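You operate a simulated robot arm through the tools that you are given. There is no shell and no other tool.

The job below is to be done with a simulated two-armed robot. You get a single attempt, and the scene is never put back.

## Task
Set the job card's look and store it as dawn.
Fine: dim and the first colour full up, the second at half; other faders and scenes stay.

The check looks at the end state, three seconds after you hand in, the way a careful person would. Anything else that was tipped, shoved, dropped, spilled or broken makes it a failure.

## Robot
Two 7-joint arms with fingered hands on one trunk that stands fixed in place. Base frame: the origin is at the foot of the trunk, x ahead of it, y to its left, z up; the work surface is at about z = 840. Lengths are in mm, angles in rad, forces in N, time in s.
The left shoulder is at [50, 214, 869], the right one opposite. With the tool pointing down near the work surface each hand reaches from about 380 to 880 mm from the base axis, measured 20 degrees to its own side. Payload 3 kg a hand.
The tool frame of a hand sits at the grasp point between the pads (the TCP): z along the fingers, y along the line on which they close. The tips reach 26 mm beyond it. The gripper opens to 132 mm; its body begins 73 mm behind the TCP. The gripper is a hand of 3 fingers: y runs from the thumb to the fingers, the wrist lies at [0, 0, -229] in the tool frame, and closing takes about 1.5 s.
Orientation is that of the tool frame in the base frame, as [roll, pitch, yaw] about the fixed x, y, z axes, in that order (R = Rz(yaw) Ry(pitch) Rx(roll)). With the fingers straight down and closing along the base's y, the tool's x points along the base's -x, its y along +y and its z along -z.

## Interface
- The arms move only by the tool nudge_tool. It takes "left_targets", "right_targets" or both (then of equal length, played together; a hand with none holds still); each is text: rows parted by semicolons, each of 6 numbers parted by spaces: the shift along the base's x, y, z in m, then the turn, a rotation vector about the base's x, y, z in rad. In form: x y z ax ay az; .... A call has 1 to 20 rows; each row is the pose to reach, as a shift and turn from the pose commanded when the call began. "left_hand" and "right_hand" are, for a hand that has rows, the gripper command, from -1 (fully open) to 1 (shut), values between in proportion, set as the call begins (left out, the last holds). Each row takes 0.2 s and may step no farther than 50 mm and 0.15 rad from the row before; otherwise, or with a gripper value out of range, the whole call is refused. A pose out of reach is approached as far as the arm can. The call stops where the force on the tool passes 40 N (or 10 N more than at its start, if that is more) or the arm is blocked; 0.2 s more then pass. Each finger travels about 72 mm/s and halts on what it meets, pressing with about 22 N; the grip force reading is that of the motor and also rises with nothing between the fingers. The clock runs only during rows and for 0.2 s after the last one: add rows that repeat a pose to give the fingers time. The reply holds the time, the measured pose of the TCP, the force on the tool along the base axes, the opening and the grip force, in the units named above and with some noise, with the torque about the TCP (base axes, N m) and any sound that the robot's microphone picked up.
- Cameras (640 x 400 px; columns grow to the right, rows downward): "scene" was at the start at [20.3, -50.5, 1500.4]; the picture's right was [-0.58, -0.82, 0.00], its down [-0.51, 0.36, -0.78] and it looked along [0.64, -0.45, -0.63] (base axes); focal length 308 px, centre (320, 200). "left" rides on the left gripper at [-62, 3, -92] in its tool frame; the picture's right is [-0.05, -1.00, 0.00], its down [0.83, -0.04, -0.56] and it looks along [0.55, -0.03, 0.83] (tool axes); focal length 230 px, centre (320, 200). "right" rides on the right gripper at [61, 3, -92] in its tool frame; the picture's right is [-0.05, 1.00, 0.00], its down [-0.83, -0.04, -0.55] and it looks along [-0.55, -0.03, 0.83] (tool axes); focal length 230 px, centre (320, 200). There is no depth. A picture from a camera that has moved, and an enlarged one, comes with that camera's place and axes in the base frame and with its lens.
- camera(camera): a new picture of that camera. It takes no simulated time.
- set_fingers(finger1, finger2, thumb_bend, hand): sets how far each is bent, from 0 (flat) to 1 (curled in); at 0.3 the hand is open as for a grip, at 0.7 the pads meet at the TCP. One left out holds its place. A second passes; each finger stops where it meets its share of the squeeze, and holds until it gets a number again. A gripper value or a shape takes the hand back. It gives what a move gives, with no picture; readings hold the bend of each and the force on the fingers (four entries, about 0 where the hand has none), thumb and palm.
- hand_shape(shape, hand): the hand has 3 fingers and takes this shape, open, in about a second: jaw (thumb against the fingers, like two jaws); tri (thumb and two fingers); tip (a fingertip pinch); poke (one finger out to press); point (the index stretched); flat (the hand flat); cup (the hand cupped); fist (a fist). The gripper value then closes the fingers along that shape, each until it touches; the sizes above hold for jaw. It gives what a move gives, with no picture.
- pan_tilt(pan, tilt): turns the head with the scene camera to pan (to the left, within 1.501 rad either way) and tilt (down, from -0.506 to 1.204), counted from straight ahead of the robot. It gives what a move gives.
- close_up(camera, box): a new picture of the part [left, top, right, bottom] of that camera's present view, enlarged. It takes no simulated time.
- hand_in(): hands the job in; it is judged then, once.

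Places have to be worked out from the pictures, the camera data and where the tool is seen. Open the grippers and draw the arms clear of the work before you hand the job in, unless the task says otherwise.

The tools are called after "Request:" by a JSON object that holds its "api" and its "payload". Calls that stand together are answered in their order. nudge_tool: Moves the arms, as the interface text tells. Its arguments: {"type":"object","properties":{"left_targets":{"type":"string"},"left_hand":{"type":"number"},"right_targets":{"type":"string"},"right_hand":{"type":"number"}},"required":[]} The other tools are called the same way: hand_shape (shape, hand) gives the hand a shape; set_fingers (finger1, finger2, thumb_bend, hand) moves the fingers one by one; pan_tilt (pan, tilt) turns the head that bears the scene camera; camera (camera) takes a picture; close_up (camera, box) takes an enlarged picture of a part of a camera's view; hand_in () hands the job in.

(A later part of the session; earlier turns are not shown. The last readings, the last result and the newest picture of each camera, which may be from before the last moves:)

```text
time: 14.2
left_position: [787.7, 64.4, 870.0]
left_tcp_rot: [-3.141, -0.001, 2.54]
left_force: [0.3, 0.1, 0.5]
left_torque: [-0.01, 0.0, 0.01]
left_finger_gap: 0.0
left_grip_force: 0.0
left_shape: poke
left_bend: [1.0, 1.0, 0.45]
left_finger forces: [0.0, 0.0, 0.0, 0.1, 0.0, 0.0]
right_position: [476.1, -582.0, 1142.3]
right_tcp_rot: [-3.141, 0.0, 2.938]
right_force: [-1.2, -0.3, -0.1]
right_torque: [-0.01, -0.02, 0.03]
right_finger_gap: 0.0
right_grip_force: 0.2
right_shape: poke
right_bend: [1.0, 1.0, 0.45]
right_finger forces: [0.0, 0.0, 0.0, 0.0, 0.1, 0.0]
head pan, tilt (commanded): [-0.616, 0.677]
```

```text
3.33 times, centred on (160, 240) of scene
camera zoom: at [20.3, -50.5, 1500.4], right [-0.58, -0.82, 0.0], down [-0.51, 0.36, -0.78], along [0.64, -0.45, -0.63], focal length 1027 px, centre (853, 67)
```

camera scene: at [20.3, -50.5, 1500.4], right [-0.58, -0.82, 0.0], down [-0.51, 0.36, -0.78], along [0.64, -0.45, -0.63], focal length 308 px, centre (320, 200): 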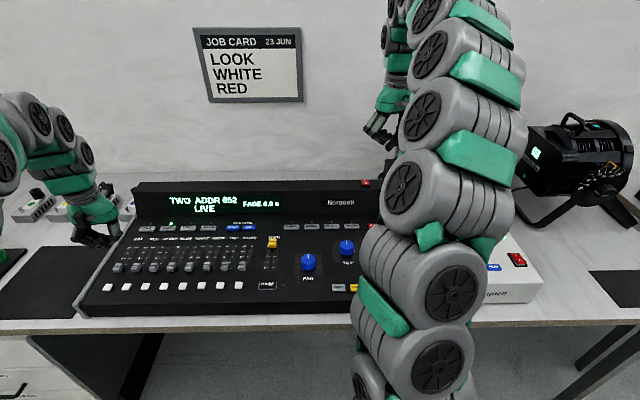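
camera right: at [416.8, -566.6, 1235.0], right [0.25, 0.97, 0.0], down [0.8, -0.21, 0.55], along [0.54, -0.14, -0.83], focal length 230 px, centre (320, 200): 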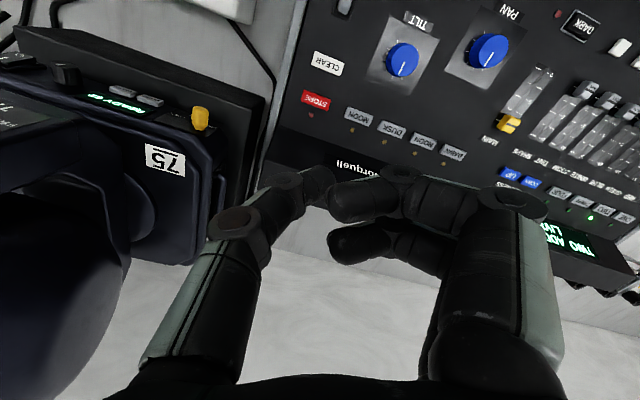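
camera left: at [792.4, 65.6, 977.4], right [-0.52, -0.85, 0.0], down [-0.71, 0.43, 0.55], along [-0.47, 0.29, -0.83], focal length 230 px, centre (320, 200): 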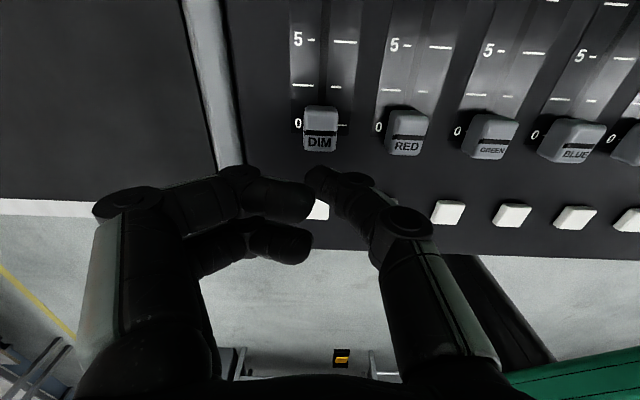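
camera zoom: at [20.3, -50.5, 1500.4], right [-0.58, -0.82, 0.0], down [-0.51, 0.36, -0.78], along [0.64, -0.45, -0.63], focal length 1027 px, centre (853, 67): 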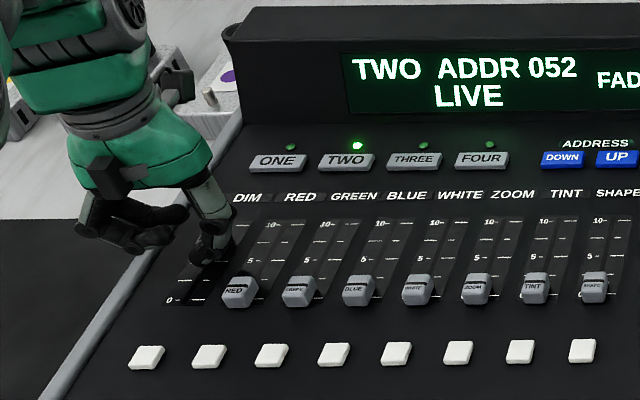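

Groove is between 5 and 7.5; I estimate ≈25 mm remaining to the 10 mark. I push 20 mm more, then approach the stop slowly.

Request:
{"api": "nudge_tool", "payload": {"left_targets": "0.0041 -0.0028 0 0 0 0; 0.0083 -0.0056 0 0 0 0; 0.0124 -0.0085 0 0 0 0; 0.0165 -0.0113 0 0 0 0; 0.0165 -0.0113 0 0 0 0"}}

Request:
{"api": "close_up", "payload": {"camera": "left", "box": [200, 60, 440, 260]}}

Request:
{"api": "close_up", "payload": {"camera": "scene", "box": [80, 180, 240, 300]}}

```text
time: 15.4
left_position: [805.6, 51.6, 870.6]
left_tcp_rot: [-3.141, -0.001, 2.538]
left_force: [0.0, 0.2, 0.6]
left_torque: [0.02, 0.01, -0.01]
left_finger_gap: 0.0
left_grip_force: 0.0
left_shape: poke
left_bend: [1.0, 1.0, 0.45]
left_finger forces: [0.0, 0.0, 0.1, 0.0, 0.0, 0.1]
right_position: [476.8, -581.4, 1142.0]
right_tcp_rot: [3.141, -0.001, 2.937]
right_force: [0.5, 0.3, 1.1]
right_torque: [-0.02, 0.03, -0.01]
right_finger_gap: 0.0
right_grip_force: 0.0
right_shape: poke
right_bend: [1.0, 1.0, 0.45]
right_finger forces: [0.0, 0.0, 0.0, 0.0, 0.1, 0.0]
head pan, tilt (commanded): [-0.616, 0.677]
```

```text
2.00 times, centred on (320, 160) of left
camera zoom: at [858.8, 20.7, 964.5], right [-0.52, -0.85, 0.0], down [-0.71, 0.43, 0.56], along [-0.47, 0.29, -0.83], focal length 460 px, centre (320, 280)
```

zoom: 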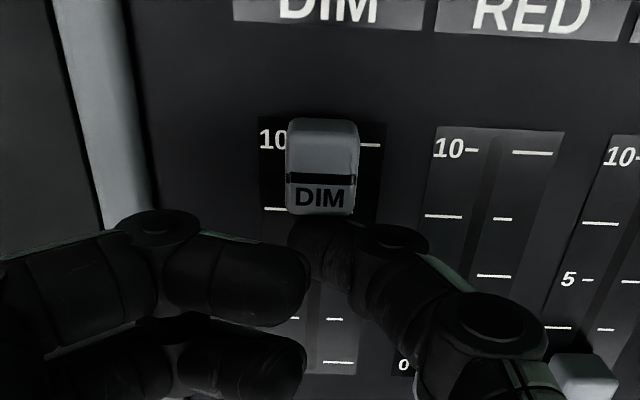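

```text
3.33 times, centred on (160, 240) of scene
camera zoom: at [20.3, -50.5, 1500.4], right [-0.58, -0.82, 0.0], down [-0.51, 0.36, -0.78], along [0.64, -0.45, -0.63], focal length 1027 px, centre (853, 67)
```

zoom: 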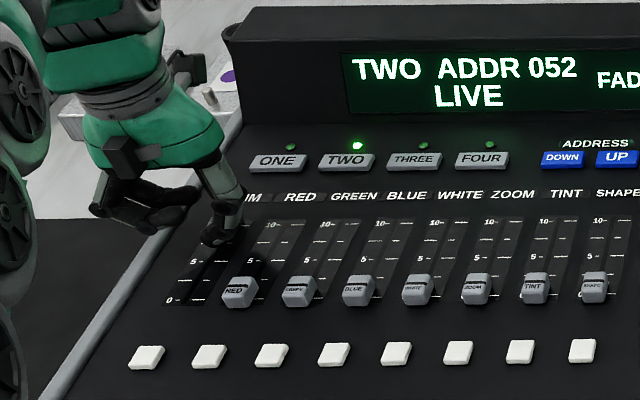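

About 4 mm remain to the 10 mark. I push in 1 mm rows, 4 mm, watching the force.

Request:
{"api": "nudge_tool", "payload": {"left_targets": "0.0008 -0.0006 0 0 0 0; 0.0017 -0.0011 0 0 0 0; 0.0025 -0.0017 0 0 0 0; 0.0033 -0.0023 0 0 0 0; 0.0033 -0.0023 0 0 0 0"}}

Request:
{"api": "close_up", "payload": {"camera": "left", "box": [200, 60, 440, 260]}}

```text
time: 16.6
left_position: [808.5, 49.6, 869.3]
left_tcp_rot: [3.14, 0.0, 2.54]
left_force: [0.7, 0.5, 0.1]
left_torque: [-0.01, 0.0, 0.01]
left_finger_gap: 0.0
left_grip_force: 0.1
left_shape: poke
left_bend: [1.0, 1.0, 0.45]
left_finger forces: [0.0, 0.1, 0.0, 0.1, 0.1, 0.0]
right_position: [476.7, -581.3, 1142.4]
right_tcp_rot: [-3.14, 0.002, 2.938]
right_force: [0.5, -0.4, -0.8]
right_torque: [-0.04, -0.01, 0.01]
right_finger_gap: 0.0
right_grip_force: 0.0
right_shape: poke
right_bend: [1.0, 1.0, 0.45]
right_finger forces: [0.1, 0.1, 0.1, 0.0, 0.0, 0.0]
head pan, tilt (commanded): [-0.616, 0.677]
```

```text
2.00 times, centred on (320, 160) of left
camera zoom: at [861.5, 19.0, 963.5], right [-0.52, -0.85, 0.0], down [-0.71, 0.43, 0.56], along [-0.47, 0.29, -0.83], focal length 460 px, centre (320, 280)
```

zoom: 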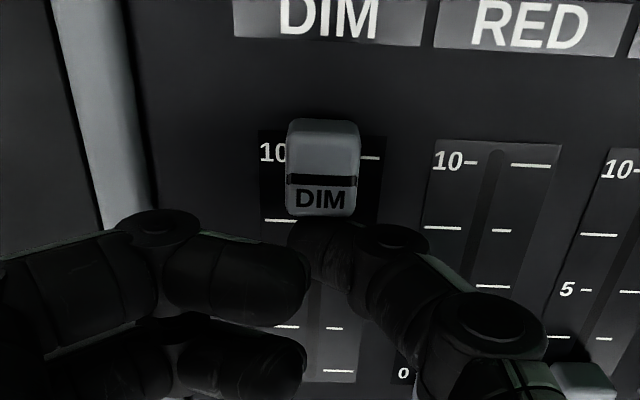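

The groove appears at 10 by parallax estimate but no stop felt yet. I continue by 1 mm rows for up to 3 mm, watching for the stop.

Request:
{"api": "nudge_tool", "payload": {"left_targets": "0.0008 -0.0006 0 0 0 0; 0.0008 -0.0006 0 0 0 0; 0.0017 -0.0011 0 0 0 0; 0.0017 -0.0011 0 0 0 0"}}

Request:
{"api": "close_up", "payload": {"camera": "left", "box": [240, 80, 400, 200]}}

```text
time: 17.6
left_position: [809.7, 49.8, 870.5]
left_tcp_rot: [3.141, 0.002, 2.54]
left_force: [-1.3, 0.6, -0.2]
left_torque: [0.01, 0.03, 0.0]
left_finger_gap: 0.0
left_grip_force: 0.1
left_shape: poke
left_bend: [1.0, 1.0, 0.45]
left_finger forces: [0.1, 0.0, 0.0, 0.0, 1.0, 0.0]
right_position: [476.3, -580.8, 1142.3]
right_tcp_rot: [-3.141, -0.002, 2.937]
right_force: [0.0, -0.6, 0.0]
right_torque: [-0.02, 0.0, 0.05]
right_finger_gap: 0.0
right_grip_force: 0.0
right_shape: poke
right_bend: [1.0, 1.0, 0.45]
right_finger forces: [0.1, 0.0, 0.1, 0.0, 0.0, 0.0]
head pan, tilt (commanded): [-0.616, 0.677]
```

```text
3.33 times, centred on (320, 140) of left
camera zoom: at [863.2, 18.4, 963.8], right [-0.52, -0.85, 0.0], down [-0.71, 0.43, 0.55], along [-0.47, 0.29, -0.83], focal length 767 px, centre (320, 400)
```

zoom: 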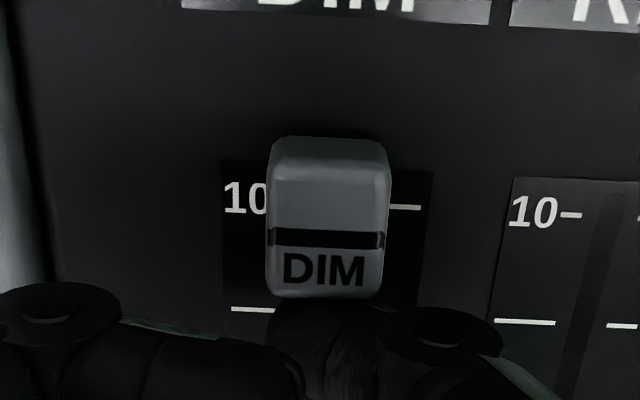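

The thumb now reads 1.0 N — the stop may be just reached. One more millimetre to confirm.

Request:
{"api": "nudge_tool", "payload": {"left_targets": "0.0006 -0.0004 0 0 0 0; 0.001 -0.0007 0 0 0 0; 0.001 -0.0007 0 0 0 0"}}

Request:
{"api": "close_up", "payload": {"camera": "left", "box": [240, 80, 400, 200]}}

```text
time: 18.4
left_position: [811.6, 48.5, 869.8]
left_tcp_rot: [-3.141, -0.001, 2.541]
left_force: [-4.5, 1.1, -0.2]
left_torque: [0.07, 0.07, -0.03]
left_finger_gap: 0.1
left_grip_force: 0.1
left_shape: poke
left_bend: [1.0, 1.0, 0.45]
left_finger forces: [0.0, 0.0, 0.1, 0.0, 4.6, 0.0]
right_position: [476.6, -580.8, 1142.5]
right_tcp_rot: [-3.14, 0.0, 2.938]
right_force: [0.2, 0.3, -0.4]
right_torque: [0.01, -0.03, 0.01]
right_finger_gap: 0.0
right_grip_force: 0.1
right_shape: poke
right_bend: [1.0, 1.0, 0.45]
right_finger forces: [0.0, 0.0, 0.1, 0.0, 0.0, 0.0]
head pan, tilt (commanded): [-0.616, 0.677]
```

```text
3.33 times, centred on (320, 140) of left
camera zoom: at [864.9, 17.2, 963.7], right [-0.52, -0.85, 0.0], down [-0.71, 0.43, 0.55], along [-0.47, 0.29, -0.83], focal length 767 px, centre (320, 400)
```

zoom: 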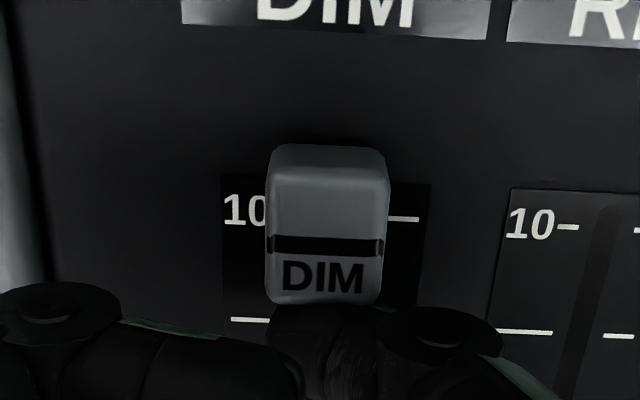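

The force rose to 4.6 N with the knob now fixed relative to the scale: DIM is on its upper stop. I back off, raise the hand and look at DIM.

Request:
{"api": "nudge_tool", "payload": {"left_targets": "-0.004 0.0027 0 0 0 0; -0.0066 0.0045 0 0 0 0; -0.0066 0.0045 0.03 0 0 0; -0.0066 0.0045 0.06 0 0 0; -0.03 0 0.06 0 0 0; -0.06 -0.03 0.06 0 0 0; -0.06 -0.03 0.06 0 0 0"}}

Request:
{"api": "camera", "payload": {"camera": "left"}}

Request:
{"api": "close_up", "payload": {"camera": "scene", "box": [80, 180, 280, 310]}}

```text
time: 20.0
left_position: [750.5, 18.6, 929.9]
left_tcp_rot: [-3.141, 0.001, 2.541]
left_force: [0.6, 0.3, -0.4]
left_torque: [0.0, -0.01, -0.03]
left_finger_gap: 0.3
left_grip_force: 0.0
left_shape: poke
left_bend: [1.0, 1.0, 0.45]
left_finger forces: [0.0, 0.0, 0.0, 0.0, 0.0, 0.0]
right_position: [477.1, -582.4, 1141.6]
right_tcp_rot: [-3.142, -0.001, 2.937]
right_force: [0.5, 0.5, 0.1]
right_torque: [0.0, 0.02, 0.0]
right_finger_gap: 0.1
right_grip_force: 0.0
right_shape: poke
right_bend: [1.0, 1.0, 0.45]
right_finger forces: [0.0, 0.0, 0.0, 0.0, 0.0, 0.0]
head pan, tilt (commanded): [-0.616, 0.677]
```

```text
taken
camera left: at [805.0, -12.4, 1024.3], right [-0.52, -0.85, 0.0], down [-0.71, 0.43, 0.56], along [-0.47, 0.29, -0.83], focal length 230 px, centre (320, 200)
```

left: 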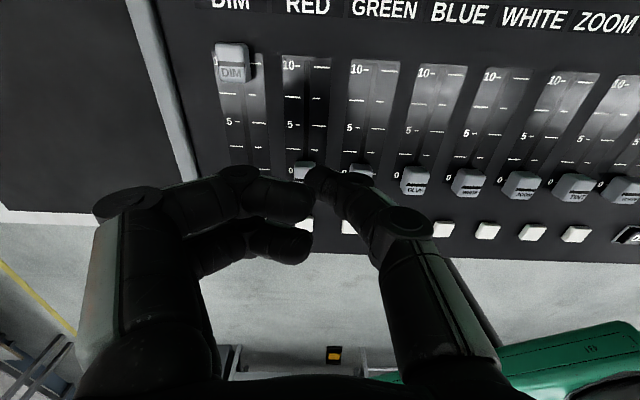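

```text
3.08 times, centred on (180, 245) of scene
camera zoom: at [20.3, -50.5, 1500.4], right [-0.58, -0.82, 0.0], down [-0.51, 0.36, -0.78], along [0.64, -0.45, -0.63], focal length 948 px, centre (751, 62)
```

zoom: 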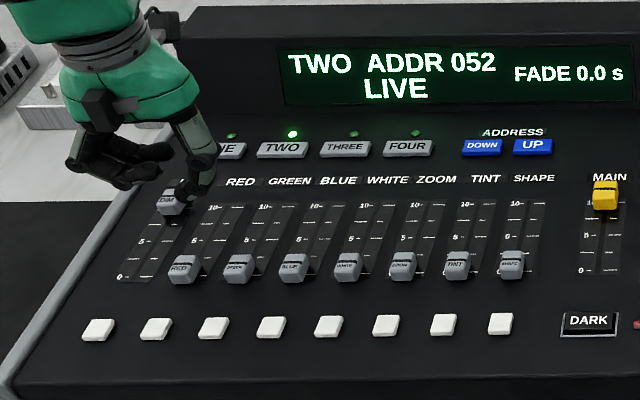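

DIM shows at 10, other faders untouched, display unchanged. Next I carry the left hand, high, to above the WHITE fader's gap (TCP ≈ (632, −55)).

Request:
{"api": "nudge_tool", "payload": {"left_targets": "-0.03 -0.018 0 0 0 0; -0.06 -0.037 0 0 0 0; -0.09 -0.055 0 0 0 0; -0.1188 -0.0736 -0.01 0 0 0; -0.1188 -0.0736 -0.03 0 0 0; -0.1188 -0.0736 -0.03 0 0 0"}}

Request:
{"api": "camera", "payload": {"camera": "left"}}

Request:
{"api": "close_up", "payload": {"camera": "scene", "box": [80, 180, 280, 310]}}

```text
time: 21.4
left_position: [630.5, -54.4, 899.1]
left_tcp_rot: [-3.14, -0.001, 2.543]
left_force: [-0.3, 0.2, 0.1]
left_torque: [0.02, 0.0, 0.04]
left_finger_gap: 0.0
left_grip_force: 0.1
left_shape: poke
left_bend: [1.0, 1.0, 0.45]
left_finger forces: [0.0, 0.0, 0.0, 0.1, 0.0, 0.0]
right_position: [477.2, -583.1, 1142.7]
right_tcp_rot: [3.141, -0.001, 2.937]
right_force: [0.6, 0.4, 0.0]
right_torque: [0.01, 0.03, 0.01]
right_finger_gap: 0.0
right_grip_force: 0.1
right_shape: poke
right_bend: [1.0, 1.0, 0.45]
right_finger forces: [0.1, 0.0, 0.0, 0.0, 0.1, 0.0]
head pan, tilt (commanded): [-0.616, 0.677]
```

```text
taken
camera left: at [685.9, -85.9, 993.6], right [-0.52, -0.85, 0.0], down [-0.71, 0.43, 0.56], along [-0.47, 0.29, -0.83], focal length 230 px, centre (320, 200)
```

left: 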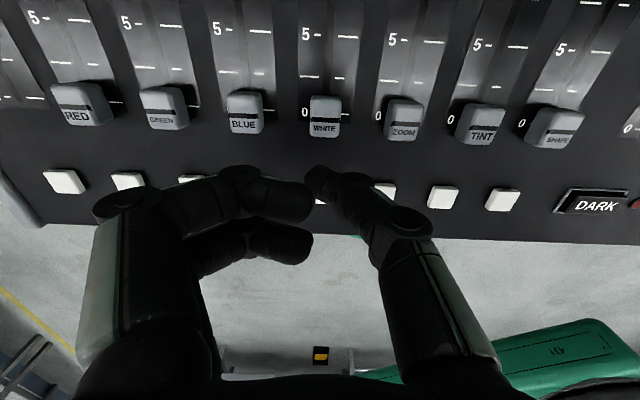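

```text
3.08 times, centred on (180, 245) of scene
camera zoom: at [20.3, -50.5, 1500.4], right [-0.58, -0.82, 0.0], down [-0.51, 0.36, -0.78], along [0.64, -0.45, -0.63], focal length 948 px, centre (751, 62)
```

zoom: 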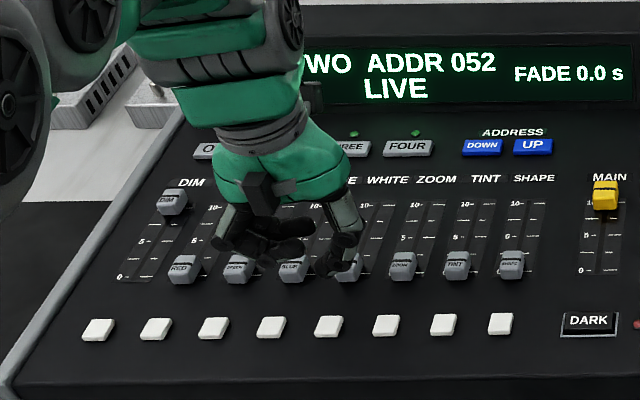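

The tip is in the gap in front of WHITE, about 3 mm to the left of its column. I shift 2.5 mm to the right and lower by 15 mm, then check finger clearance over BLUE/GREEN.

Request:
{"api": "nudge_tool", "payload": {"left_targets": "-0.0014 -0.0021 -0.005 0 0 0; -0.0014 -0.0021 -0.015 0 0 0; -0.0014 -0.0021 -0.015 0 0 0"}}

Request:
{"api": "close_up", "payload": {"camera": "left", "box": [120, 60, 440, 260]}}

Request:
{"api": "close_up", "payload": {"camera": "scene", "box": [130, 225, 230, 300]}}

```text
time: 22.2
left_position: [631.7, -56.8, 884.5]
left_tcp_rot: [3.141, 0.001, 2.539]
left_force: [0.0, -0.1, -0.4]
left_torque: [0.0, -0.05, 0.01]
left_finger_gap: 0.1
left_grip_force: 0.1
left_shape: poke
left_bend: [1.0, 1.0, 0.45]
left_finger forces: [0.1, 0.0, 0.1, 0.1, 0.1, 0.0]
right_position: [476.7, -581.8, 1142.2]
right_tcp_rot: [-3.141, -0.001, 2.938]
right_force: [0.4, 0.3, -0.3]
right_torque: [0.01, -0.03, -0.03]
right_finger_gap: 0.0
right_grip_force: 0.0
right_shape: poke
right_bend: [1.0, 1.0, 0.45]
right_finger forces: [0.1, 0.0, 0.0, 0.0, 0.0, 0.0]
head pan, tilt (commanded): [-0.616, 0.677]
```

```text
2.00 times, centred on (280, 160) of left
camera zoom: at [684.9, -88.3, 978.1], right [-0.52, -0.85, 0.0], down [-0.71, 0.43, 0.56], along [-0.47, 0.29, -0.83], focal length 460 px, centre (400, 280)
```

zoom: 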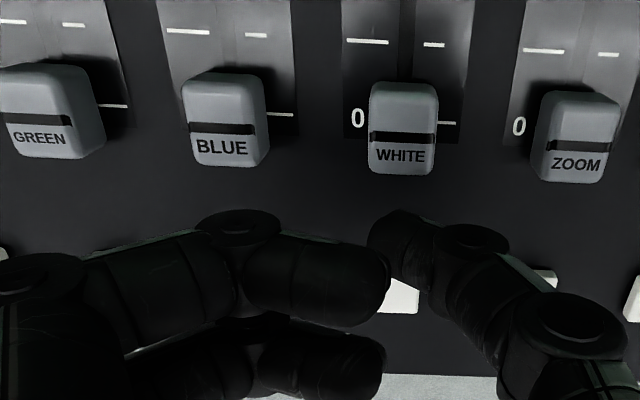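

```text
5.33 times, centred on (180, 262) of scene
camera zoom: at [20.3, -50.5, 1500.4], right [-0.58, -0.82, 0.0], down [-0.51, 0.36, -0.78], along [0.64, -0.45, -0.63], focal length 1644 px, centre (1067, -133)
```

zoom: 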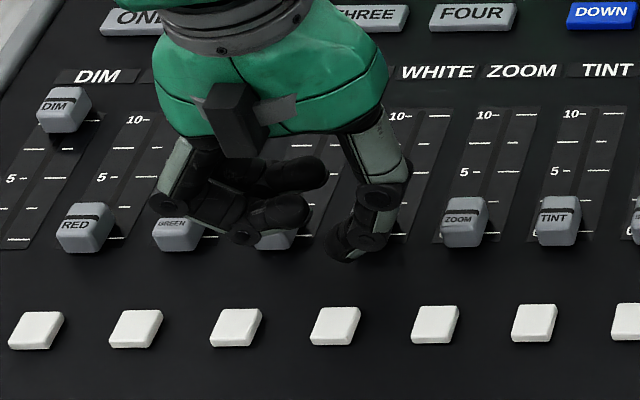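

The curled fingers would pass only ~8–10 mm above BLUE/GREEN, so I tilt the hand 0.2 rad about u to lift them (compensating the tip by 5 mm to the right), still at this height.

Request:
{"api": "nudge_tool", "payload": {"left_targets": "-0.0015 -0.0022 0 0.0826 -0.0564 0; -0.0029 -0.0043 0 0.1651 -0.1129 0; -0.0029 -0.0043 0 0.1651 -0.1129 0"}}

Request:
{"api": "close_up", "payload": {"camera": "left", "box": [120, 60, 440, 260]}}

Request:
{"api": "close_up", "payload": {"camera": "scene", "box": [130, 225, 230, 300]}}

```text
time: 23.0
left_position: [627.9, -62.1, 884.8]
left_tcp_rot: [2.942, 0.003, 2.542]
left_force: [-0.2, 0.6, -0.3]
left_torque: [0.01, -0.03, 0.01]
left_finger_gap: 0.0
left_grip_force: 0.0
left_shape: poke
left_bend: [1.0, 1.0, 0.45]
left_finger forces: [0.1, 0.1, 0.0, 0.1, 0.1, 0.0]
right_position: [476.5, -582.9, 1142.1]
right_tcp_rot: [-3.142, 0.0, 2.936]
right_force: [0.3, -0.4, 0.7]
right_torque: [0.03, 0.0, 0.0]
right_finger_gap: 0.3
right_grip_force: 0.1
right_shape: poke
right_bend: [1.0, 1.0, 0.45]
right_finger forces: [0.0, 0.0, 0.0, 0.0, 0.1, 0.1]
head pan, tilt (commanded): [-0.616, 0.677]
```

```text
2.00 times, centred on (280, 160) of left
camera zoom: at [671.2, -108.0, 977.5], right [-0.51, -0.84, -0.2], down [-0.77, 0.34, 0.54], along [-0.38, 0.43, -0.82], focal length 460 px, centre (400, 280)
```

zoom: 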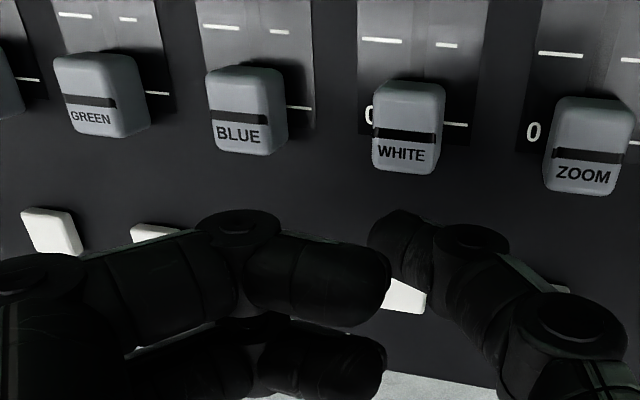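

```text
5.33 times, centred on (180, 262) of scene
camera zoom: at [20.3, -50.5, 1500.4], right [-0.58, -0.82, 0.0], down [-0.51, 0.36, -0.78], along [0.64, -0.45, -0.63], focal length 1644 px, centre (1067, -133)
```

zoom: 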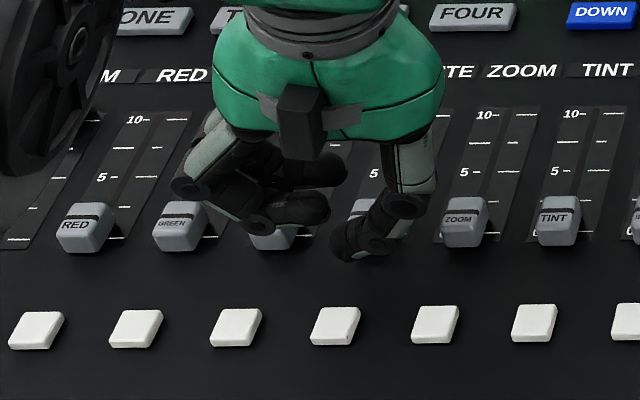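

Fingers are now clearly higher and the tip hasn't shifted. I lower by 13.5 mm in front of WHITE.

Request:
{"api": "nudge_tool", "payload": {"left_targets": "0 0 -0.005 0 0 0; 0 0 -0.01 0 0 0; 0 0 -0.0135 0 0 0; 0 0 -0.0135 0 0 0"}}

Request:
{"api": "close_up", "payload": {"camera": "left", "box": [120, 60, 440, 260]}}

Request:
{"api": "close_up", "payload": {"camera": "scene", "box": [130, 225, 230, 300]}}

```text
time: 24.0
left_position: [627.2, -61.6, 870.8]
left_tcp_rot: [2.94, 0.0, 2.541]
left_force: [0.2, -0.2, -0.5]
left_torque: [0.03, -0.04, -0.02]
left_finger_gap: 0.0
left_grip_force: 0.1
left_shape: poke
left_bend: [1.0, 1.0, 0.45]
left_finger forces: [0.1, 0.0, 0.0, 0.0, 0.0, 0.1]
right_position: [476.1, -582.6, 1142.6]
right_tcp_rot: [3.141, -0.001, 2.936]
right_force: [0.2, 0.0, -0.5]
right_torque: [-0.02, -0.01, 0.03]
right_finger_gap: 0.0
right_grip_force: 0.1
right_shape: poke
right_bend: [1.0, 1.0, 0.45]
right_finger forces: [0.0, 0.0, 0.1, 0.1, 0.0, 0.0]
head pan, tilt (commanded): [-0.616, 0.677]
```

```text
2.00 times, centred on (280, 160) of left
camera zoom: at [671.0, -107.7, 963.5], right [-0.51, -0.84, -0.2], down [-0.77, 0.34, 0.54], along [-0.38, 0.43, -0.82], focal length 460 px, centre (400, 280)
```

zoom: 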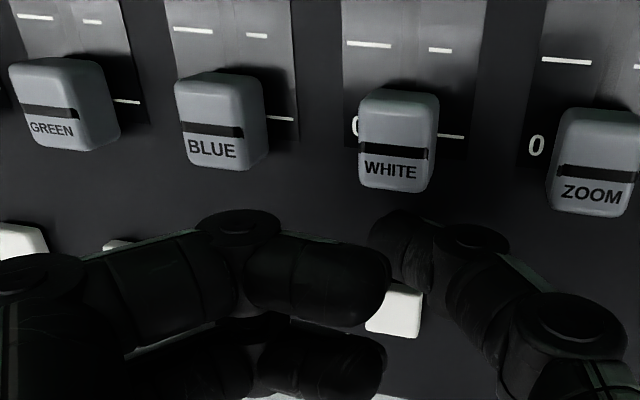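

```text
5.33 times, centred on (180, 262) of scene
camera zoom: at [20.3, -50.5, 1500.4], right [-0.58, -0.82, 0.0], down [-0.51, 0.36, -0.78], along [0.64, -0.45, -0.63], focal length 1644 px, centre (1067, -133)
```

zoom: 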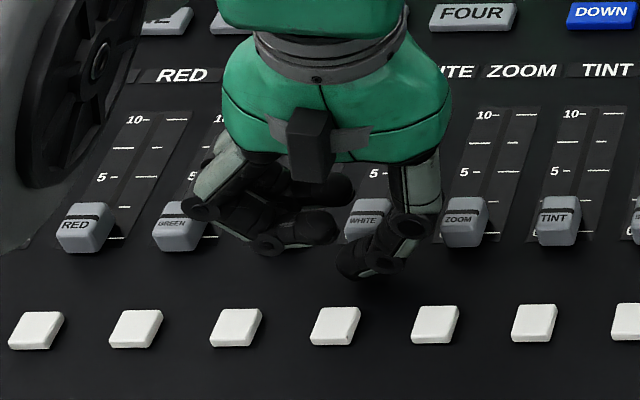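

The tip sits in the gap in line with WHITE, no contact elsewhere. I push along u by 20 mm and check.

Request:
{"api": "nudge_tool", "payload": {"left_targets": "0.0041 -0.0028 0 0 0 0; 0.0083 -0.0056 0 0 0 0; 0.0124 -0.0085 0 0 0 0; 0.0165 -0.0113 0 0 0 0; 0.0165 -0.0113 0 0 0 0"}}

Request:
{"api": "close_up", "payload": {"camera": "left", "box": [120, 60, 440, 260]}}

Request:
{"api": "close_up", "payload": {"camera": "scene", "box": [130, 225, 230, 300]}}

```text
time: 25.2
left_position: [644.0, -71.9, 871.6]
left_tcp_rot: [2.941, 0.002, 2.538]
left_force: [-0.4, -0.6, 0.6]
left_torque: [-0.04, 0.03, 0.03]
left_finger_gap: 0.4
left_grip_force: 0.2
left_shape: poke
left_bend: [1.0, 1.0, 0.45]
left_finger forces: [0.0, 0.1, 0.1, 0.0, 0.0, 0.0]
right_position: [477.4, -581.7, 1142.5]
right_tcp_rot: [3.142, -0.002, 2.937]
right_force: [-0.5, 0.0, 0.0]
right_torque: [-0.04, 0.0, -0.01]
right_finger_gap: 0.0
right_grip_force: 0.1
right_shape: poke
right_bend: [1.0, 1.0, 0.45]
right_finger forces: [0.0, 0.0, 0.0, 0.0, 0.0, 0.0]
head pan, tilt (commanded): [-0.616, 0.677]
```

```text
2.00 times, centred on (280, 160) of left
camera zoom: at [687.7, -119.2, 963.8], right [-0.51, -0.84, -0.2], down [-0.77, 0.34, 0.54], along [-0.38, 0.43, -0.82], focal length 460 px, centre (400, 280)
```

zoom: 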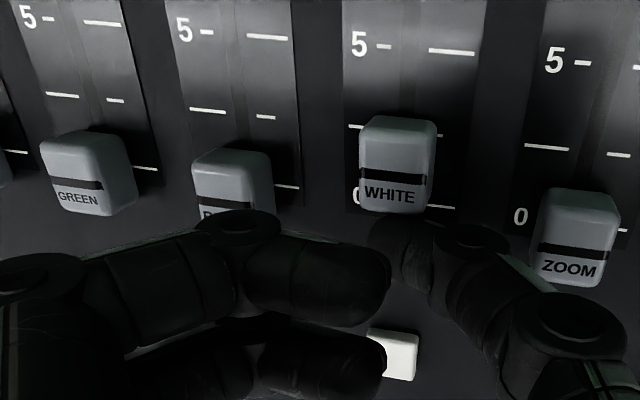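

```text
5.33 times, centred on (180, 262) of scene
camera zoom: at [20.3, -50.5, 1500.4], right [-0.58, -0.82, 0.0], down [-0.51, 0.36, -0.78], along [0.64, -0.45, -0.63], focal length 1644 px, centre (1067, -133)
```

zoom: 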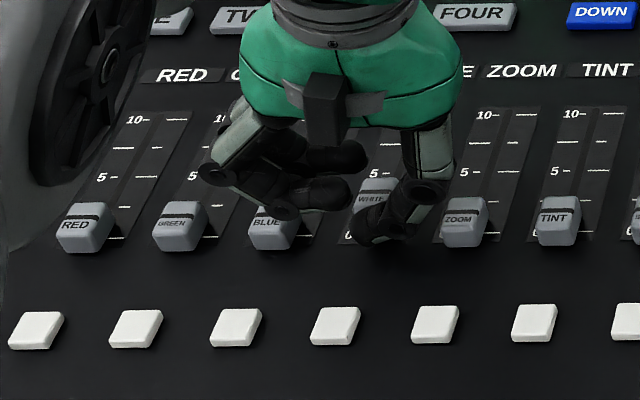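

WHITE moves; BLUE/GREEN/ZOOM unchanged. I check the whole scene to see how close the left forearm is to the desk before continuing.

Request:
{"api": "camera", "payload": {"camera": "scene"}}

```text
taken
camera scene: at [20.3, -50.5, 1500.4], right [-0.58, -0.82, 0.0], down [-0.51, 0.36, -0.78], along [0.64, -0.45, -0.63], focal length 308 px, centre (320, 200)
```

scene: 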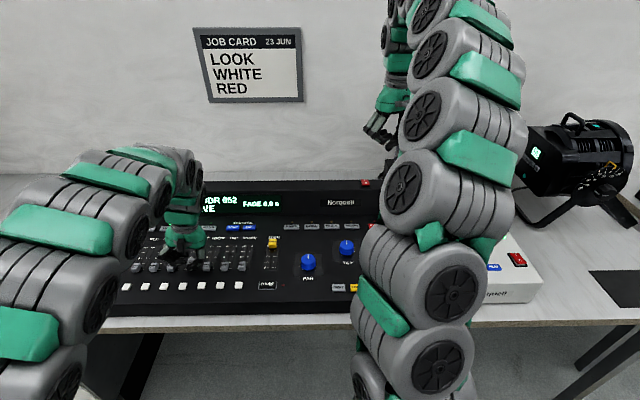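

The forearm is well above the desk. I push another 40 mm.

Request:
{"api": "nudge_tool", "payload": {"left_targets": "0.0041 -0.0028 0 0 0 0; 0.0083 -0.0056 0 0 0 0; 0.0124 -0.0085 0 0 0 0; 0.0165 -0.0113 0 0 0 0; 0.0206 -0.0141 0 0 0 0; 0.0248 -0.0169 0 0 0 0; 0.0289 -0.0198 0 0 0 0; 0.033 -0.0226 0 0 0 0; 0.033 -0.0226 0 0 0 0"}}

Request:
{"api": "close_up", "payload": {"camera": "left", "box": [120, 60, 440, 260]}}

Request:
{"api": "close_up", "payload": {"camera": "scene", "box": [110, 215, 250, 305]}}

```text
time: 27.2
left_position: [677.1, -94.1, 871.8]
left_tcp_rot: [2.94, 0.002, 2.541]
left_force: [0.0, 0.3, 0.5]
left_torque: [0.0, -0.06, -0.01]
left_finger_gap: 0.2
left_grip_force: 0.0
left_shape: poke
left_bend: [1.0, 1.0, 0.45]
left_finger forces: [0.1, 0.0, 0.1, 0.0, 0.1, 0.0]
right_position: [476.8, -582.4, 1142.4]
right_tcp_rot: [3.142, 0.001, 2.939]
right_force: [-0.8, 0.5, -0.2]
right_torque: [0.0, 0.01, 0.0]
right_finger_gap: 0.3
right_grip_force: 0.0
right_shape: poke
right_bend: [1.0, 1.0, 0.45]
right_finger forces: [0.1, 0.0, 0.1, 0.0, 0.1, 0.1]
head pan, tilt (commanded): [-0.616, 0.677]
```

```text
2.00 times, centred on (280, 160) of left
camera zoom: at [720.8, -142.0, 964.3], right [-0.51, -0.84, -0.2], down [-0.77, 0.34, 0.54], along [-0.38, 0.43, -0.82], focal length 460 px, centre (400, 280)
```

zoom: 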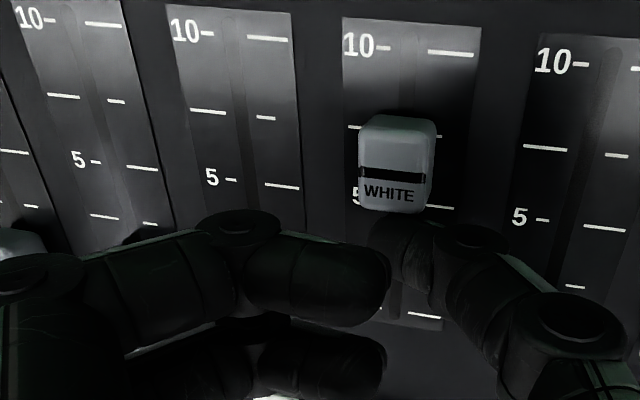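

```text
4.44 times, centred on (180, 260) of scene
camera zoom: at [20.3, -50.5, 1500.4], right [-0.58, -0.82, 0.0], down [-0.51, 0.36, -0.78], along [0.64, -0.45, -0.63], focal length 1370 px, centre (942, -67)
```

zoom: 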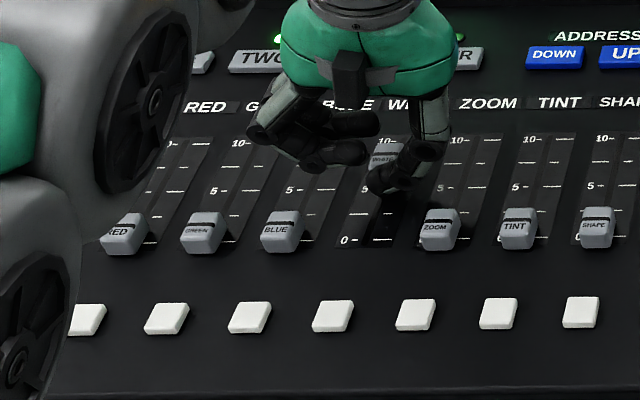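

WHITE is around 6, with neighbours still at 0. Another 20 mm, then slow.

Request:
{"api": "nudge_tool", "payload": {"left_targets": "0.0041 -0.0028 0 0 0 0; 0.0083 -0.0056 0 0 0 0; 0.0124 -0.0085 0 0 0 0; 0.0165 -0.0113 0 0 0 0; 0.0165 -0.0113 0 0 0 0"}}

Request:
{"api": "close_up", "payload": {"camera": "left", "box": [120, 60, 440, 260]}}

```text
time: 28.4
left_position: [692.7, -106.4, 872.5]
left_tcp_rot: [2.941, -0.001, 2.542]
left_force: [0.0, -0.5, -0.4]
left_torque: [-0.01, 0.0, 0.0]
left_finger_gap: 0.0
left_grip_force: 0.1
left_shape: poke
left_bend: [1.0, 1.0, 0.45]
left_finger forces: [0.0, 0.1, 0.0, 0.0, 0.0, 0.0]
right_position: [476.6, -582.0, 1142.7]
right_tcp_rot: [-3.141, 0.0, 2.938]
right_force: [0.2, 0.6, 0.4]
right_torque: [-0.02, -0.02, 0.0]
right_finger_gap: 0.0
right_grip_force: 0.0
right_shape: poke
right_bend: [1.0, 1.0, 0.45]
right_finger forces: [0.0, 0.0, 0.0, 0.1, 0.1, 0.1]
head pan, tilt (commanded): [-0.616, 0.677]
```

```text
2.00 times, centred on (280, 160) of left
camera zoom: at [736.8, -153.2, 964.8], right [-0.51, -0.84, -0.2], down [-0.77, 0.34, 0.54], along [-0.38, 0.43, -0.82], focal length 460 px, centre (400, 280)
```

zoom: 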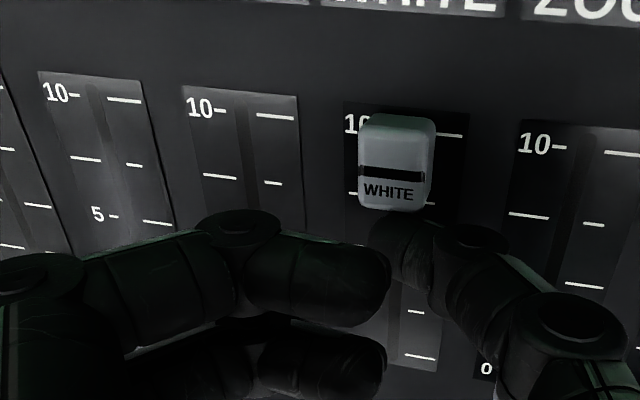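

About 6–7 mm remain. I push 4 mm in 1 mm rows, then check force.

Request:
{"api": "nudge_tool", "payload": {"left_targets": "0.0008 -0.0006 0 0 0 0; 0.0017 -0.0011 0 0 0 0; 0.0025 -0.0017 0 0 0 0; 0.0033 -0.0023 0 0 0 0; 0.0041 -0.0028 0 0 0 0; 0.0041 -0.0028 0 0 0 0"}}

Request:
{"api": "close_up", "payload": {"camera": "left", "box": [120, 60, 440, 260]}}

```text
time: 29.8
left_position: [696.5, -110.0, 872.9]
left_tcp_rot: [2.941, -0.001, 2.539]
left_force: [0.8, -0.3, 0.3]
left_torque: [0.01, 0.02, -0.01]
left_finger_gap: 0.0
left_grip_force: 0.1
left_shape: poke
left_bend: [1.0, 1.0, 0.45]
left_finger forces: [0.0, 0.1, 0.1, 0.0, 0.0, 0.0]
right_position: [477.1, -581.7, 1143.4]
right_tcp_rot: [-3.14, 0.001, 2.938]
right_force: [-0.5, 0.2, 0.8]
right_torque: [-0.03, 0.02, 0.01]
right_finger_gap: 0.2
right_grip_force: 0.0
right_shape: poke
right_bend: [1.0, 1.0, 0.45]
right_finger forces: [0.0, 0.0, 0.1, 0.0, 0.0, 0.1]
head pan, tilt (commanded): [-0.616, 0.677]
```

```text
2.00 times, centred on (280, 160) of left
camera zoom: at [741.0, -156.2, 963.8], right [-0.51, -0.84, -0.2], down [-0.77, 0.34, 0.54], along [-0.38, 0.43, -0.82], focal length 460 px, centre (400, 280)
```

zoom: 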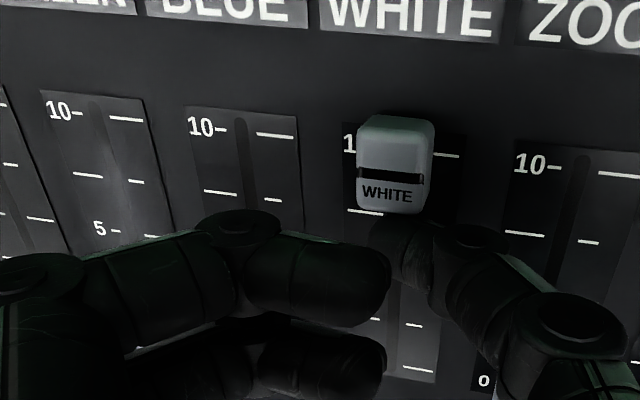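

Very near now; I go on in sub-millimetre rows up to 2.5 mm, watching for the stop.

Request:
{"api": "nudge_tool", "payload": {"left_targets": "0.0006 -0.0004 0 0 0 0; 0.0012 -0.0008 0 0 0 0; 0.0018 -0.0012 0 0 0 0; 0.0021 -0.0014 0 0 0 0; 0.0021 -0.0014 0 0 0 0"}}

```text
time: 31.0
left_position: [701.3, -111.3, 871.9]
left_tcp_rot: [2.942, 0.0, 2.54]
left_force: [-1.7, 1.0, -1.2]
left_torque: [0.01, 0.02, -0.02]
left_finger_gap: 0.1
left_grip_force: 0.1
left_shape: poke
left_bend: [1.0, 1.0, 0.45]
left_finger forces: [0.1, 0.0, 0.1, 0.0, 1.2, 0.0]
right_position: [476.9, -581.7, 1141.9]
right_tcp_rot: [-3.141, 0.001, 2.937]
right_force: [-0.3, 0.1, 0.2]
right_torque: [0.01, 0.02, 0.03]
right_finger_gap: 0.0
right_grip_force: 0.0
right_shape: poke
right_bend: [1.0, 1.0, 0.45]
right_finger forces: [0.0, 0.1, 0.0, 0.0, 0.0, 0.1]
head pan, tilt (commanded): [-0.616, 0.677]
```

The thumb reads 1.2 N; one more millimetre to confirm the stop.

Request:
{"api": "nudge_tool", "payload": {"left_targets": "0.0006 -0.0004 0 0 0 0; 0.001 -0.0007 0 0 0 0; 0.001 -0.0007 0 0 0 0"}}

Request:
{"api": "close_up", "payload": {"camera": "left", "box": [120, 60, 440, 260]}}

```text
time: 31.8
left_position: [702.3, -112.4, 870.4]
left_tcp_rot: [2.942, 0.0, 2.539]
left_force: [-3.2, 1.5, -0.8]
left_torque: [0.05, 0.06, -0.03]
left_finger_gap: 0.1
left_grip_force: 0.1
left_shape: poke
left_bend: [1.0, 1.0, 0.45]
left_finger forces: [0.0, 0.0, 0.0, 0.0, 3.4, 0.1]
right_position: [477.0, -582.4, 1141.7]
right_tcp_rot: [3.141, 0.001, 2.938]
right_force: [0.0, 0.1, 0.2]
right_torque: [0.0, -0.02, 0.02]
right_finger_gap: 0.0
right_grip_force: 0.0
right_shape: poke
right_bend: [1.0, 1.0, 0.45]
right_finger forces: [0.1, 0.1, 0.1, 0.1, 0.1, 0.0]
head pan, tilt (commanded): [-0.616, 0.677]
```

```text
2.00 times, centred on (280, 160) of left
camera zoom: at [744.3, -158.5, 964.0], right [-0.51, -0.84, -0.2], down [-0.77, 0.34, 0.54], along [-0.38, 0.43, -0.82], focal length 460 px, centre (400, 280)
```

zoom: 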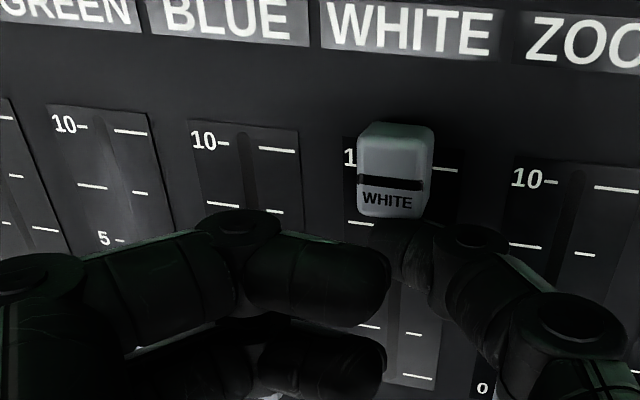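

WHITE is at its stop (3.4 N, knob fixed to the scale). I back off, lift 60 mm and carry the hand over to RED's column (TCP ≈ (709, 54)).

Request:
{"api": "nudge_tool", "payload": {"left_targets": "-0.0041 0.0028 0 0 0 0; -0.0058 0.004 0 0 0 0; -0.0058 0.004 0.03 0 0 0; -0.0058 0.004 0.06 0 0 0; -0.003 0.04 0.06 0 0 0; 0 0.08 0.06 0 0 0; 0.003 0.12 0.06 0 0 0; 0.0066 0.1658 0.06 0 0 0; 0.0066 0.1658 0.03 0 0 0; 0.0066 0.1658 0.03 0 0 0"}}

Request:
{"api": "camera", "payload": {"camera": "left"}}

Request:
{"api": "close_up", "payload": {"camera": "scene", "box": [80, 180, 280, 310]}}

```text
time: 34.0
left_position: [708.1, 52.7, 903.6]
left_tcp_rot: [2.942, 0.0, 2.541]
left_force: [-0.4, -0.3, -0.7]
left_torque: [0.05, -0.02, -0.02]
left_finger_gap: 0.0
left_grip_force: 0.1
left_shape: poke
left_bend: [1.0, 1.0, 0.45]
left_finger forces: [0.0, 0.1, 0.0, 0.0, 0.0, 0.1]
right_position: [476.8, -582.3, 1142.8]
right_tcp_rot: [3.141, 0.0, 2.937]
right_force: [-0.5, 0.0, -0.2]
right_torque: [0.02, -0.03, 0.0]
right_finger_gap: 0.0
right_grip_force: 0.0
right_shape: poke
right_bend: [1.0, 1.0, 0.45]
right_finger forces: [0.1, 0.0, 0.1, 0.0, 0.0, 0.0]
head pan, tilt (commanded): [-0.616, 0.677]
```

```text
taken
camera left: at [750.7, 6.9, 995.5], right [-0.51, -0.84, -0.2], down [-0.77, 0.34, 0.54], along [-0.38, 0.43, -0.82], focal length 230 px, centre (320, 200)
```

left: 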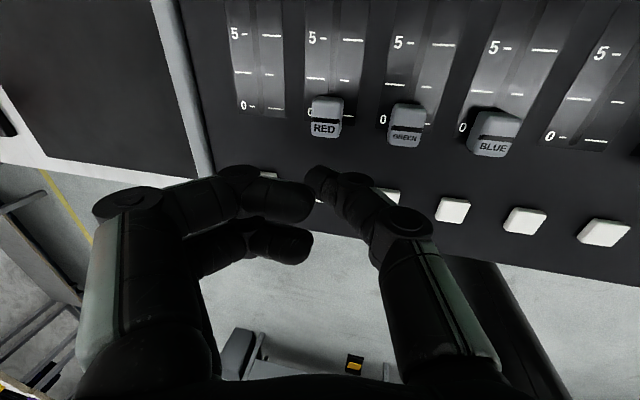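

```text
3.08 times, centred on (180, 245) of scene
camera zoom: at [20.3, -50.5, 1500.4], right [-0.58, -0.82, 0.0], down [-0.51, 0.36, -0.78], along [0.64, -0.45, -0.63], focal length 948 px, centre (751, 62)
```

zoom: 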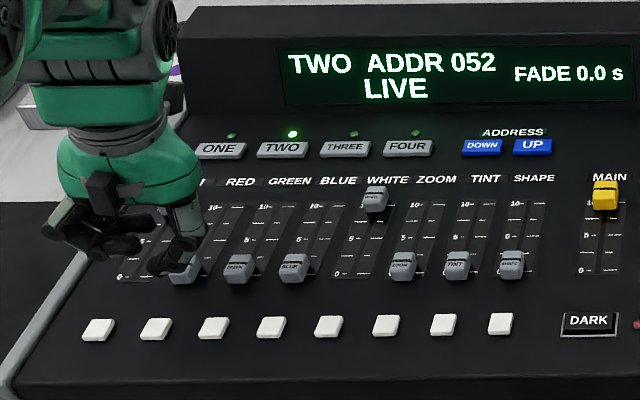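

WHITE stays at 10, the rest at 0. The tip is over the gap in front of RED; I lower 32 mm in small rows and check.

Request:
{"api": "nudge_tool", "payload": {"left_targets": "0 0 -0.01 0 0 0; 0 0 -0.02 0 0 0; 0 0 -0.027 0 0 0; 0 0 -0.032 0 0 0; 0 0 -0.032 0 0 0"}}

Request:
{"api": "close_up", "payload": {"camera": "left", "box": [120, 60, 440, 260]}}

Request:
{"api": "close_up", "payload": {"camera": "scene", "box": [90, 215, 210, 300]}}

```text
time: 35.2
left_position: [707.5, 54.4, 869.6]
left_tcp_rot: [2.941, 0.0, 2.54]
left_force: [-0.2, -0.9, 0.0]
left_torque: [0.01, 0.05, -0.03]
left_finger_gap: 0.0
left_grip_force: 0.0
left_shape: poke
left_bend: [1.0, 1.0, 0.45]
left_finger forces: [0.1, 0.0, 0.0, 0.1, 0.1, 0.1]
right_position: [476.8, -582.6, 1141.1]
right_tcp_rot: [-3.141, 0.001, 2.938]
right_force: [-0.6, -0.2, -0.2]
right_torque: [0.02, 0.03, 0.01]
right_finger_gap: 0.2
right_grip_force: 0.2
right_shape: poke
right_bend: [1.0, 1.0, 0.45]
right_finger forces: [0.0, 0.0, 0.1, 0.0, 0.1, 0.0]
head pan, tilt (commanded): [-0.616, 0.677]
```

```text
2.00 times, centred on (280, 160) of left
camera zoom: at [751.6, 7.5, 962.3], right [-0.51, -0.84, -0.2], down [-0.77, 0.34, 0.54], along [-0.38, 0.43, -0.82], focal length 460 px, centre (400, 280)
```

zoom: 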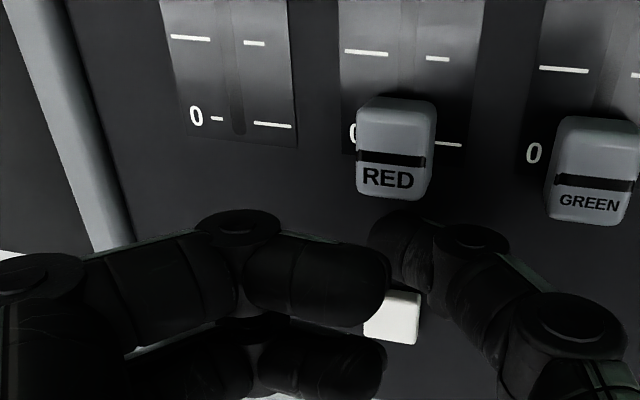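

```text
4.71 times, centred on (150, 258) of scene
camera zoom: at [20.3, -50.5, 1500.4], right [-0.58, -0.82, 0.0], down [-0.51, 0.36, -0.78], along [0.64, -0.45, -0.63], focal length 1450 px, centre (1120, -71)
```

zoom: 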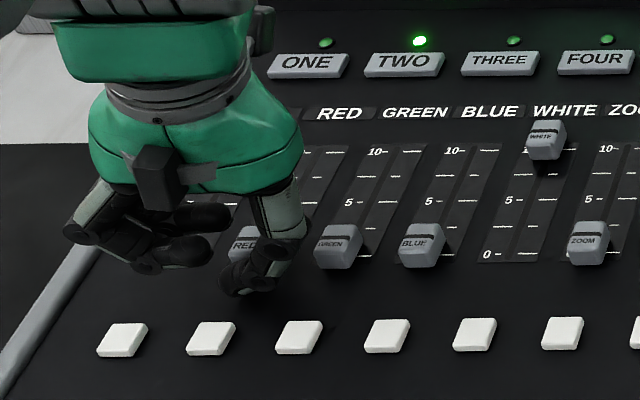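

Same start geometry as with WHITE. From the stops, I reckon RED's half position needs ≈46 mm of push; I push 40 mm and compare the groove to the 5 tick.

Request:
{"api": "nudge_tool", "payload": {"left_targets": "0.0041 -0.0028 0 0 0 0; 0.0083 -0.0056 0 0 0 0; 0.0124 -0.0085 0 0 0 0; 0.0165 -0.0113 0 0 0 0; 0.0206 -0.0141 0 0 0 0; 0.0248 -0.0169 0 0 0 0; 0.0289 -0.0198 0 0 0 0; 0.033 -0.0226 0 0 0 0; 0.033 -0.0226 0 0 0 0"}}

Request:
{"api": "close_up", "payload": {"camera": "left", "box": [120, 60, 440, 260]}}

Request:
{"api": "close_up", "payload": {"camera": "scene", "box": [90, 215, 210, 300]}}

```text
time: 37.2
left_position: [741.0, 31.2, 870.1]
left_tcp_rot: [2.942, 0.0, 2.54]
left_force: [0.2, 0.3, 0.1]
left_torque: [0.0, 0.0, 0.02]
left_finger_gap: 0.3
left_grip_force: 0.1
left_shape: poke
left_bend: [1.0, 1.0, 0.45]
left_finger forces: [0.0, 0.1, 0.0, 0.0, 0.0, 0.1]
right_position: [476.3, -580.9, 1142.6]
right_tcp_rot: [-3.141, 0.0, 2.938]
right_force: [-0.3, 0.6, -0.3]
right_torque: [0.05, 0.02, 0.04]
right_finger_gap: 0.0
right_grip_force: 0.0
right_shape: poke
right_bend: [1.0, 1.0, 0.45]
right_finger forces: [0.0, 0.0, 0.0, 0.1, 0.1, 0.0]
head pan, tilt (commanded): [-0.616, 0.677]
```

```text
2.00 times, centred on (280, 160) of left
camera zoom: at [784.2, -15.1, 961.9], right [-0.51, -0.84, -0.2], down [-0.77, 0.34, 0.54], along [-0.38, 0.43, -0.82], focal length 460 px, centre (400, 280)
```

zoom: 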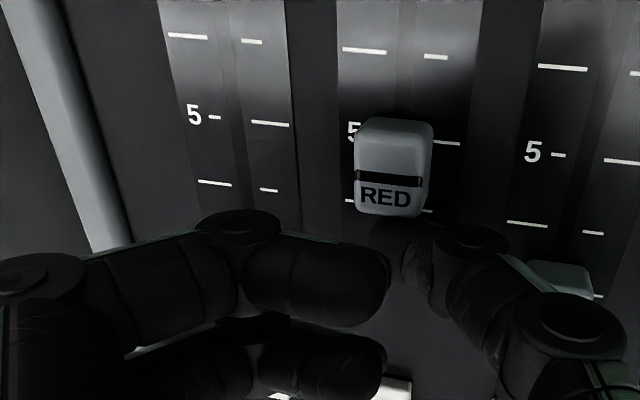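

```text
4.71 times, centred on (150, 258) of scene
camera zoom: at [20.3, -50.5, 1500.4], right [-0.58, -0.82, 0.0], down [-0.51, 0.36, -0.78], along [0.64, -0.45, -0.63], focal length 1450 px, centre (1120, -71)
```

zoom: 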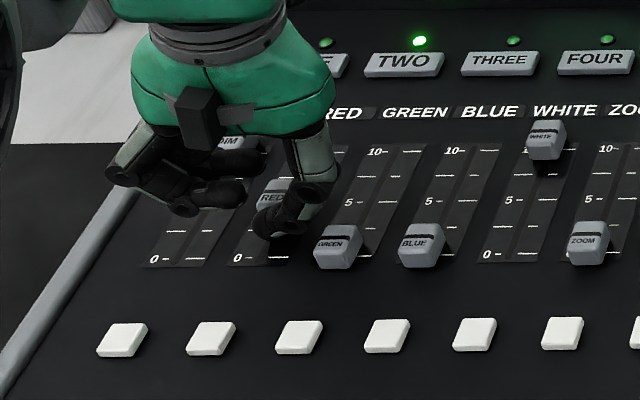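

The scale's 0→5 spacing comes out at 40 mm (tick positions repeat after exactly a 40 mm push), so half lies 40 mm short of the stop at s≈641, i.e. s≈600.8. I'm at s≈594.1, so I push 6.5 mm more gently.

Request:
{"api": "nudge_tool", "payload": {"left_targets": "0.0011 -0.0007 0 0 0 0; 0.0022 -0.0015 0 0 0 0; 0.0033 -0.0022 0 0 0 0; 0.0044 -0.003 0 0 0 0; 0.0054 -0.0037 0 0 0 0; 0.0054 -0.0037 0 0 0 0; 0.0054 -0.0037 0 0 0 0"}}

Request:
{"api": "close_up", "payload": {"camera": "left", "box": [120, 60, 440, 260]}}

Request:
{"api": "close_up", "payload": {"camera": "left", "box": [240, 80, 400, 200]}}

```text
time: 38.8
left_position: [747.0, 26.6, 868.7]
left_tcp_rot: [2.941, -0.001, 2.539]
left_force: [-0.6, 0.6, -0.1]
left_torque: [-0.01, 0.01, 0.0]
left_finger_gap: 0.0
left_grip_force: 0.0
left_shape: poke
left_bend: [1.0, 1.0, 0.45]
left_finger forces: [0.1, 0.1, 0.0, 0.1, 0.1, 0.0]
right_position: [476.2, -580.9, 1143.5]
right_tcp_rot: [3.14, -0.001, 2.939]
right_force: [-0.2, 0.6, 0.3]
right_torque: [-0.03, 0.01, 0.04]
right_finger_gap: 0.0
right_grip_force: 0.1
right_shape: poke
right_bend: [1.0, 1.0, 0.45]
right_finger forces: [0.1, 0.0, 0.0, 0.1, 0.0, 0.0]
head pan, tilt (commanded): [-0.616, 0.677]
```

```text
2.00 times, centred on (280, 160) of left
camera zoom: at [790.0, -18.8, 962.6], right [-0.51, -0.84, -0.2], down [-0.77, 0.34, 0.54], along [-0.38, 0.43, -0.82], focal length 460 px, centre (400, 280)
```

zoom: 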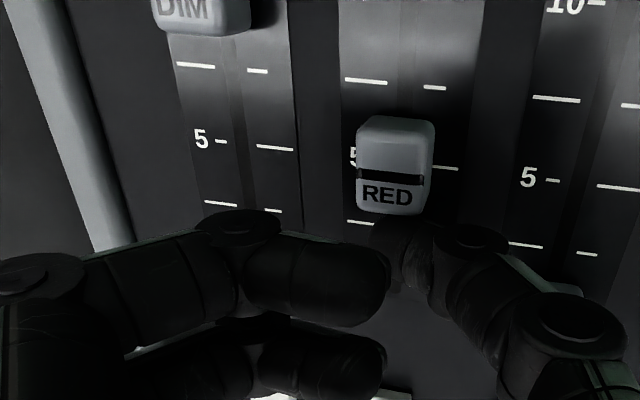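

```text
3.33 times, centred on (320, 140) of left
camera zoom: at [790.0, -18.8, 962.6], right [-0.51, -0.84, -0.2], down [-0.77, 0.34, 0.54], along [-0.38, 0.43, -0.82], focal length 767 px, centre (320, 400)
```

zoom: 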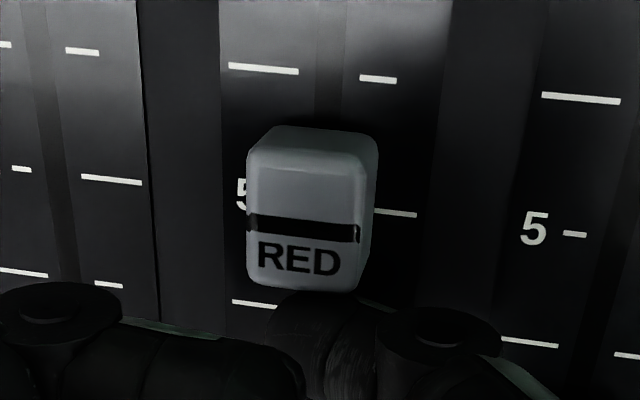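

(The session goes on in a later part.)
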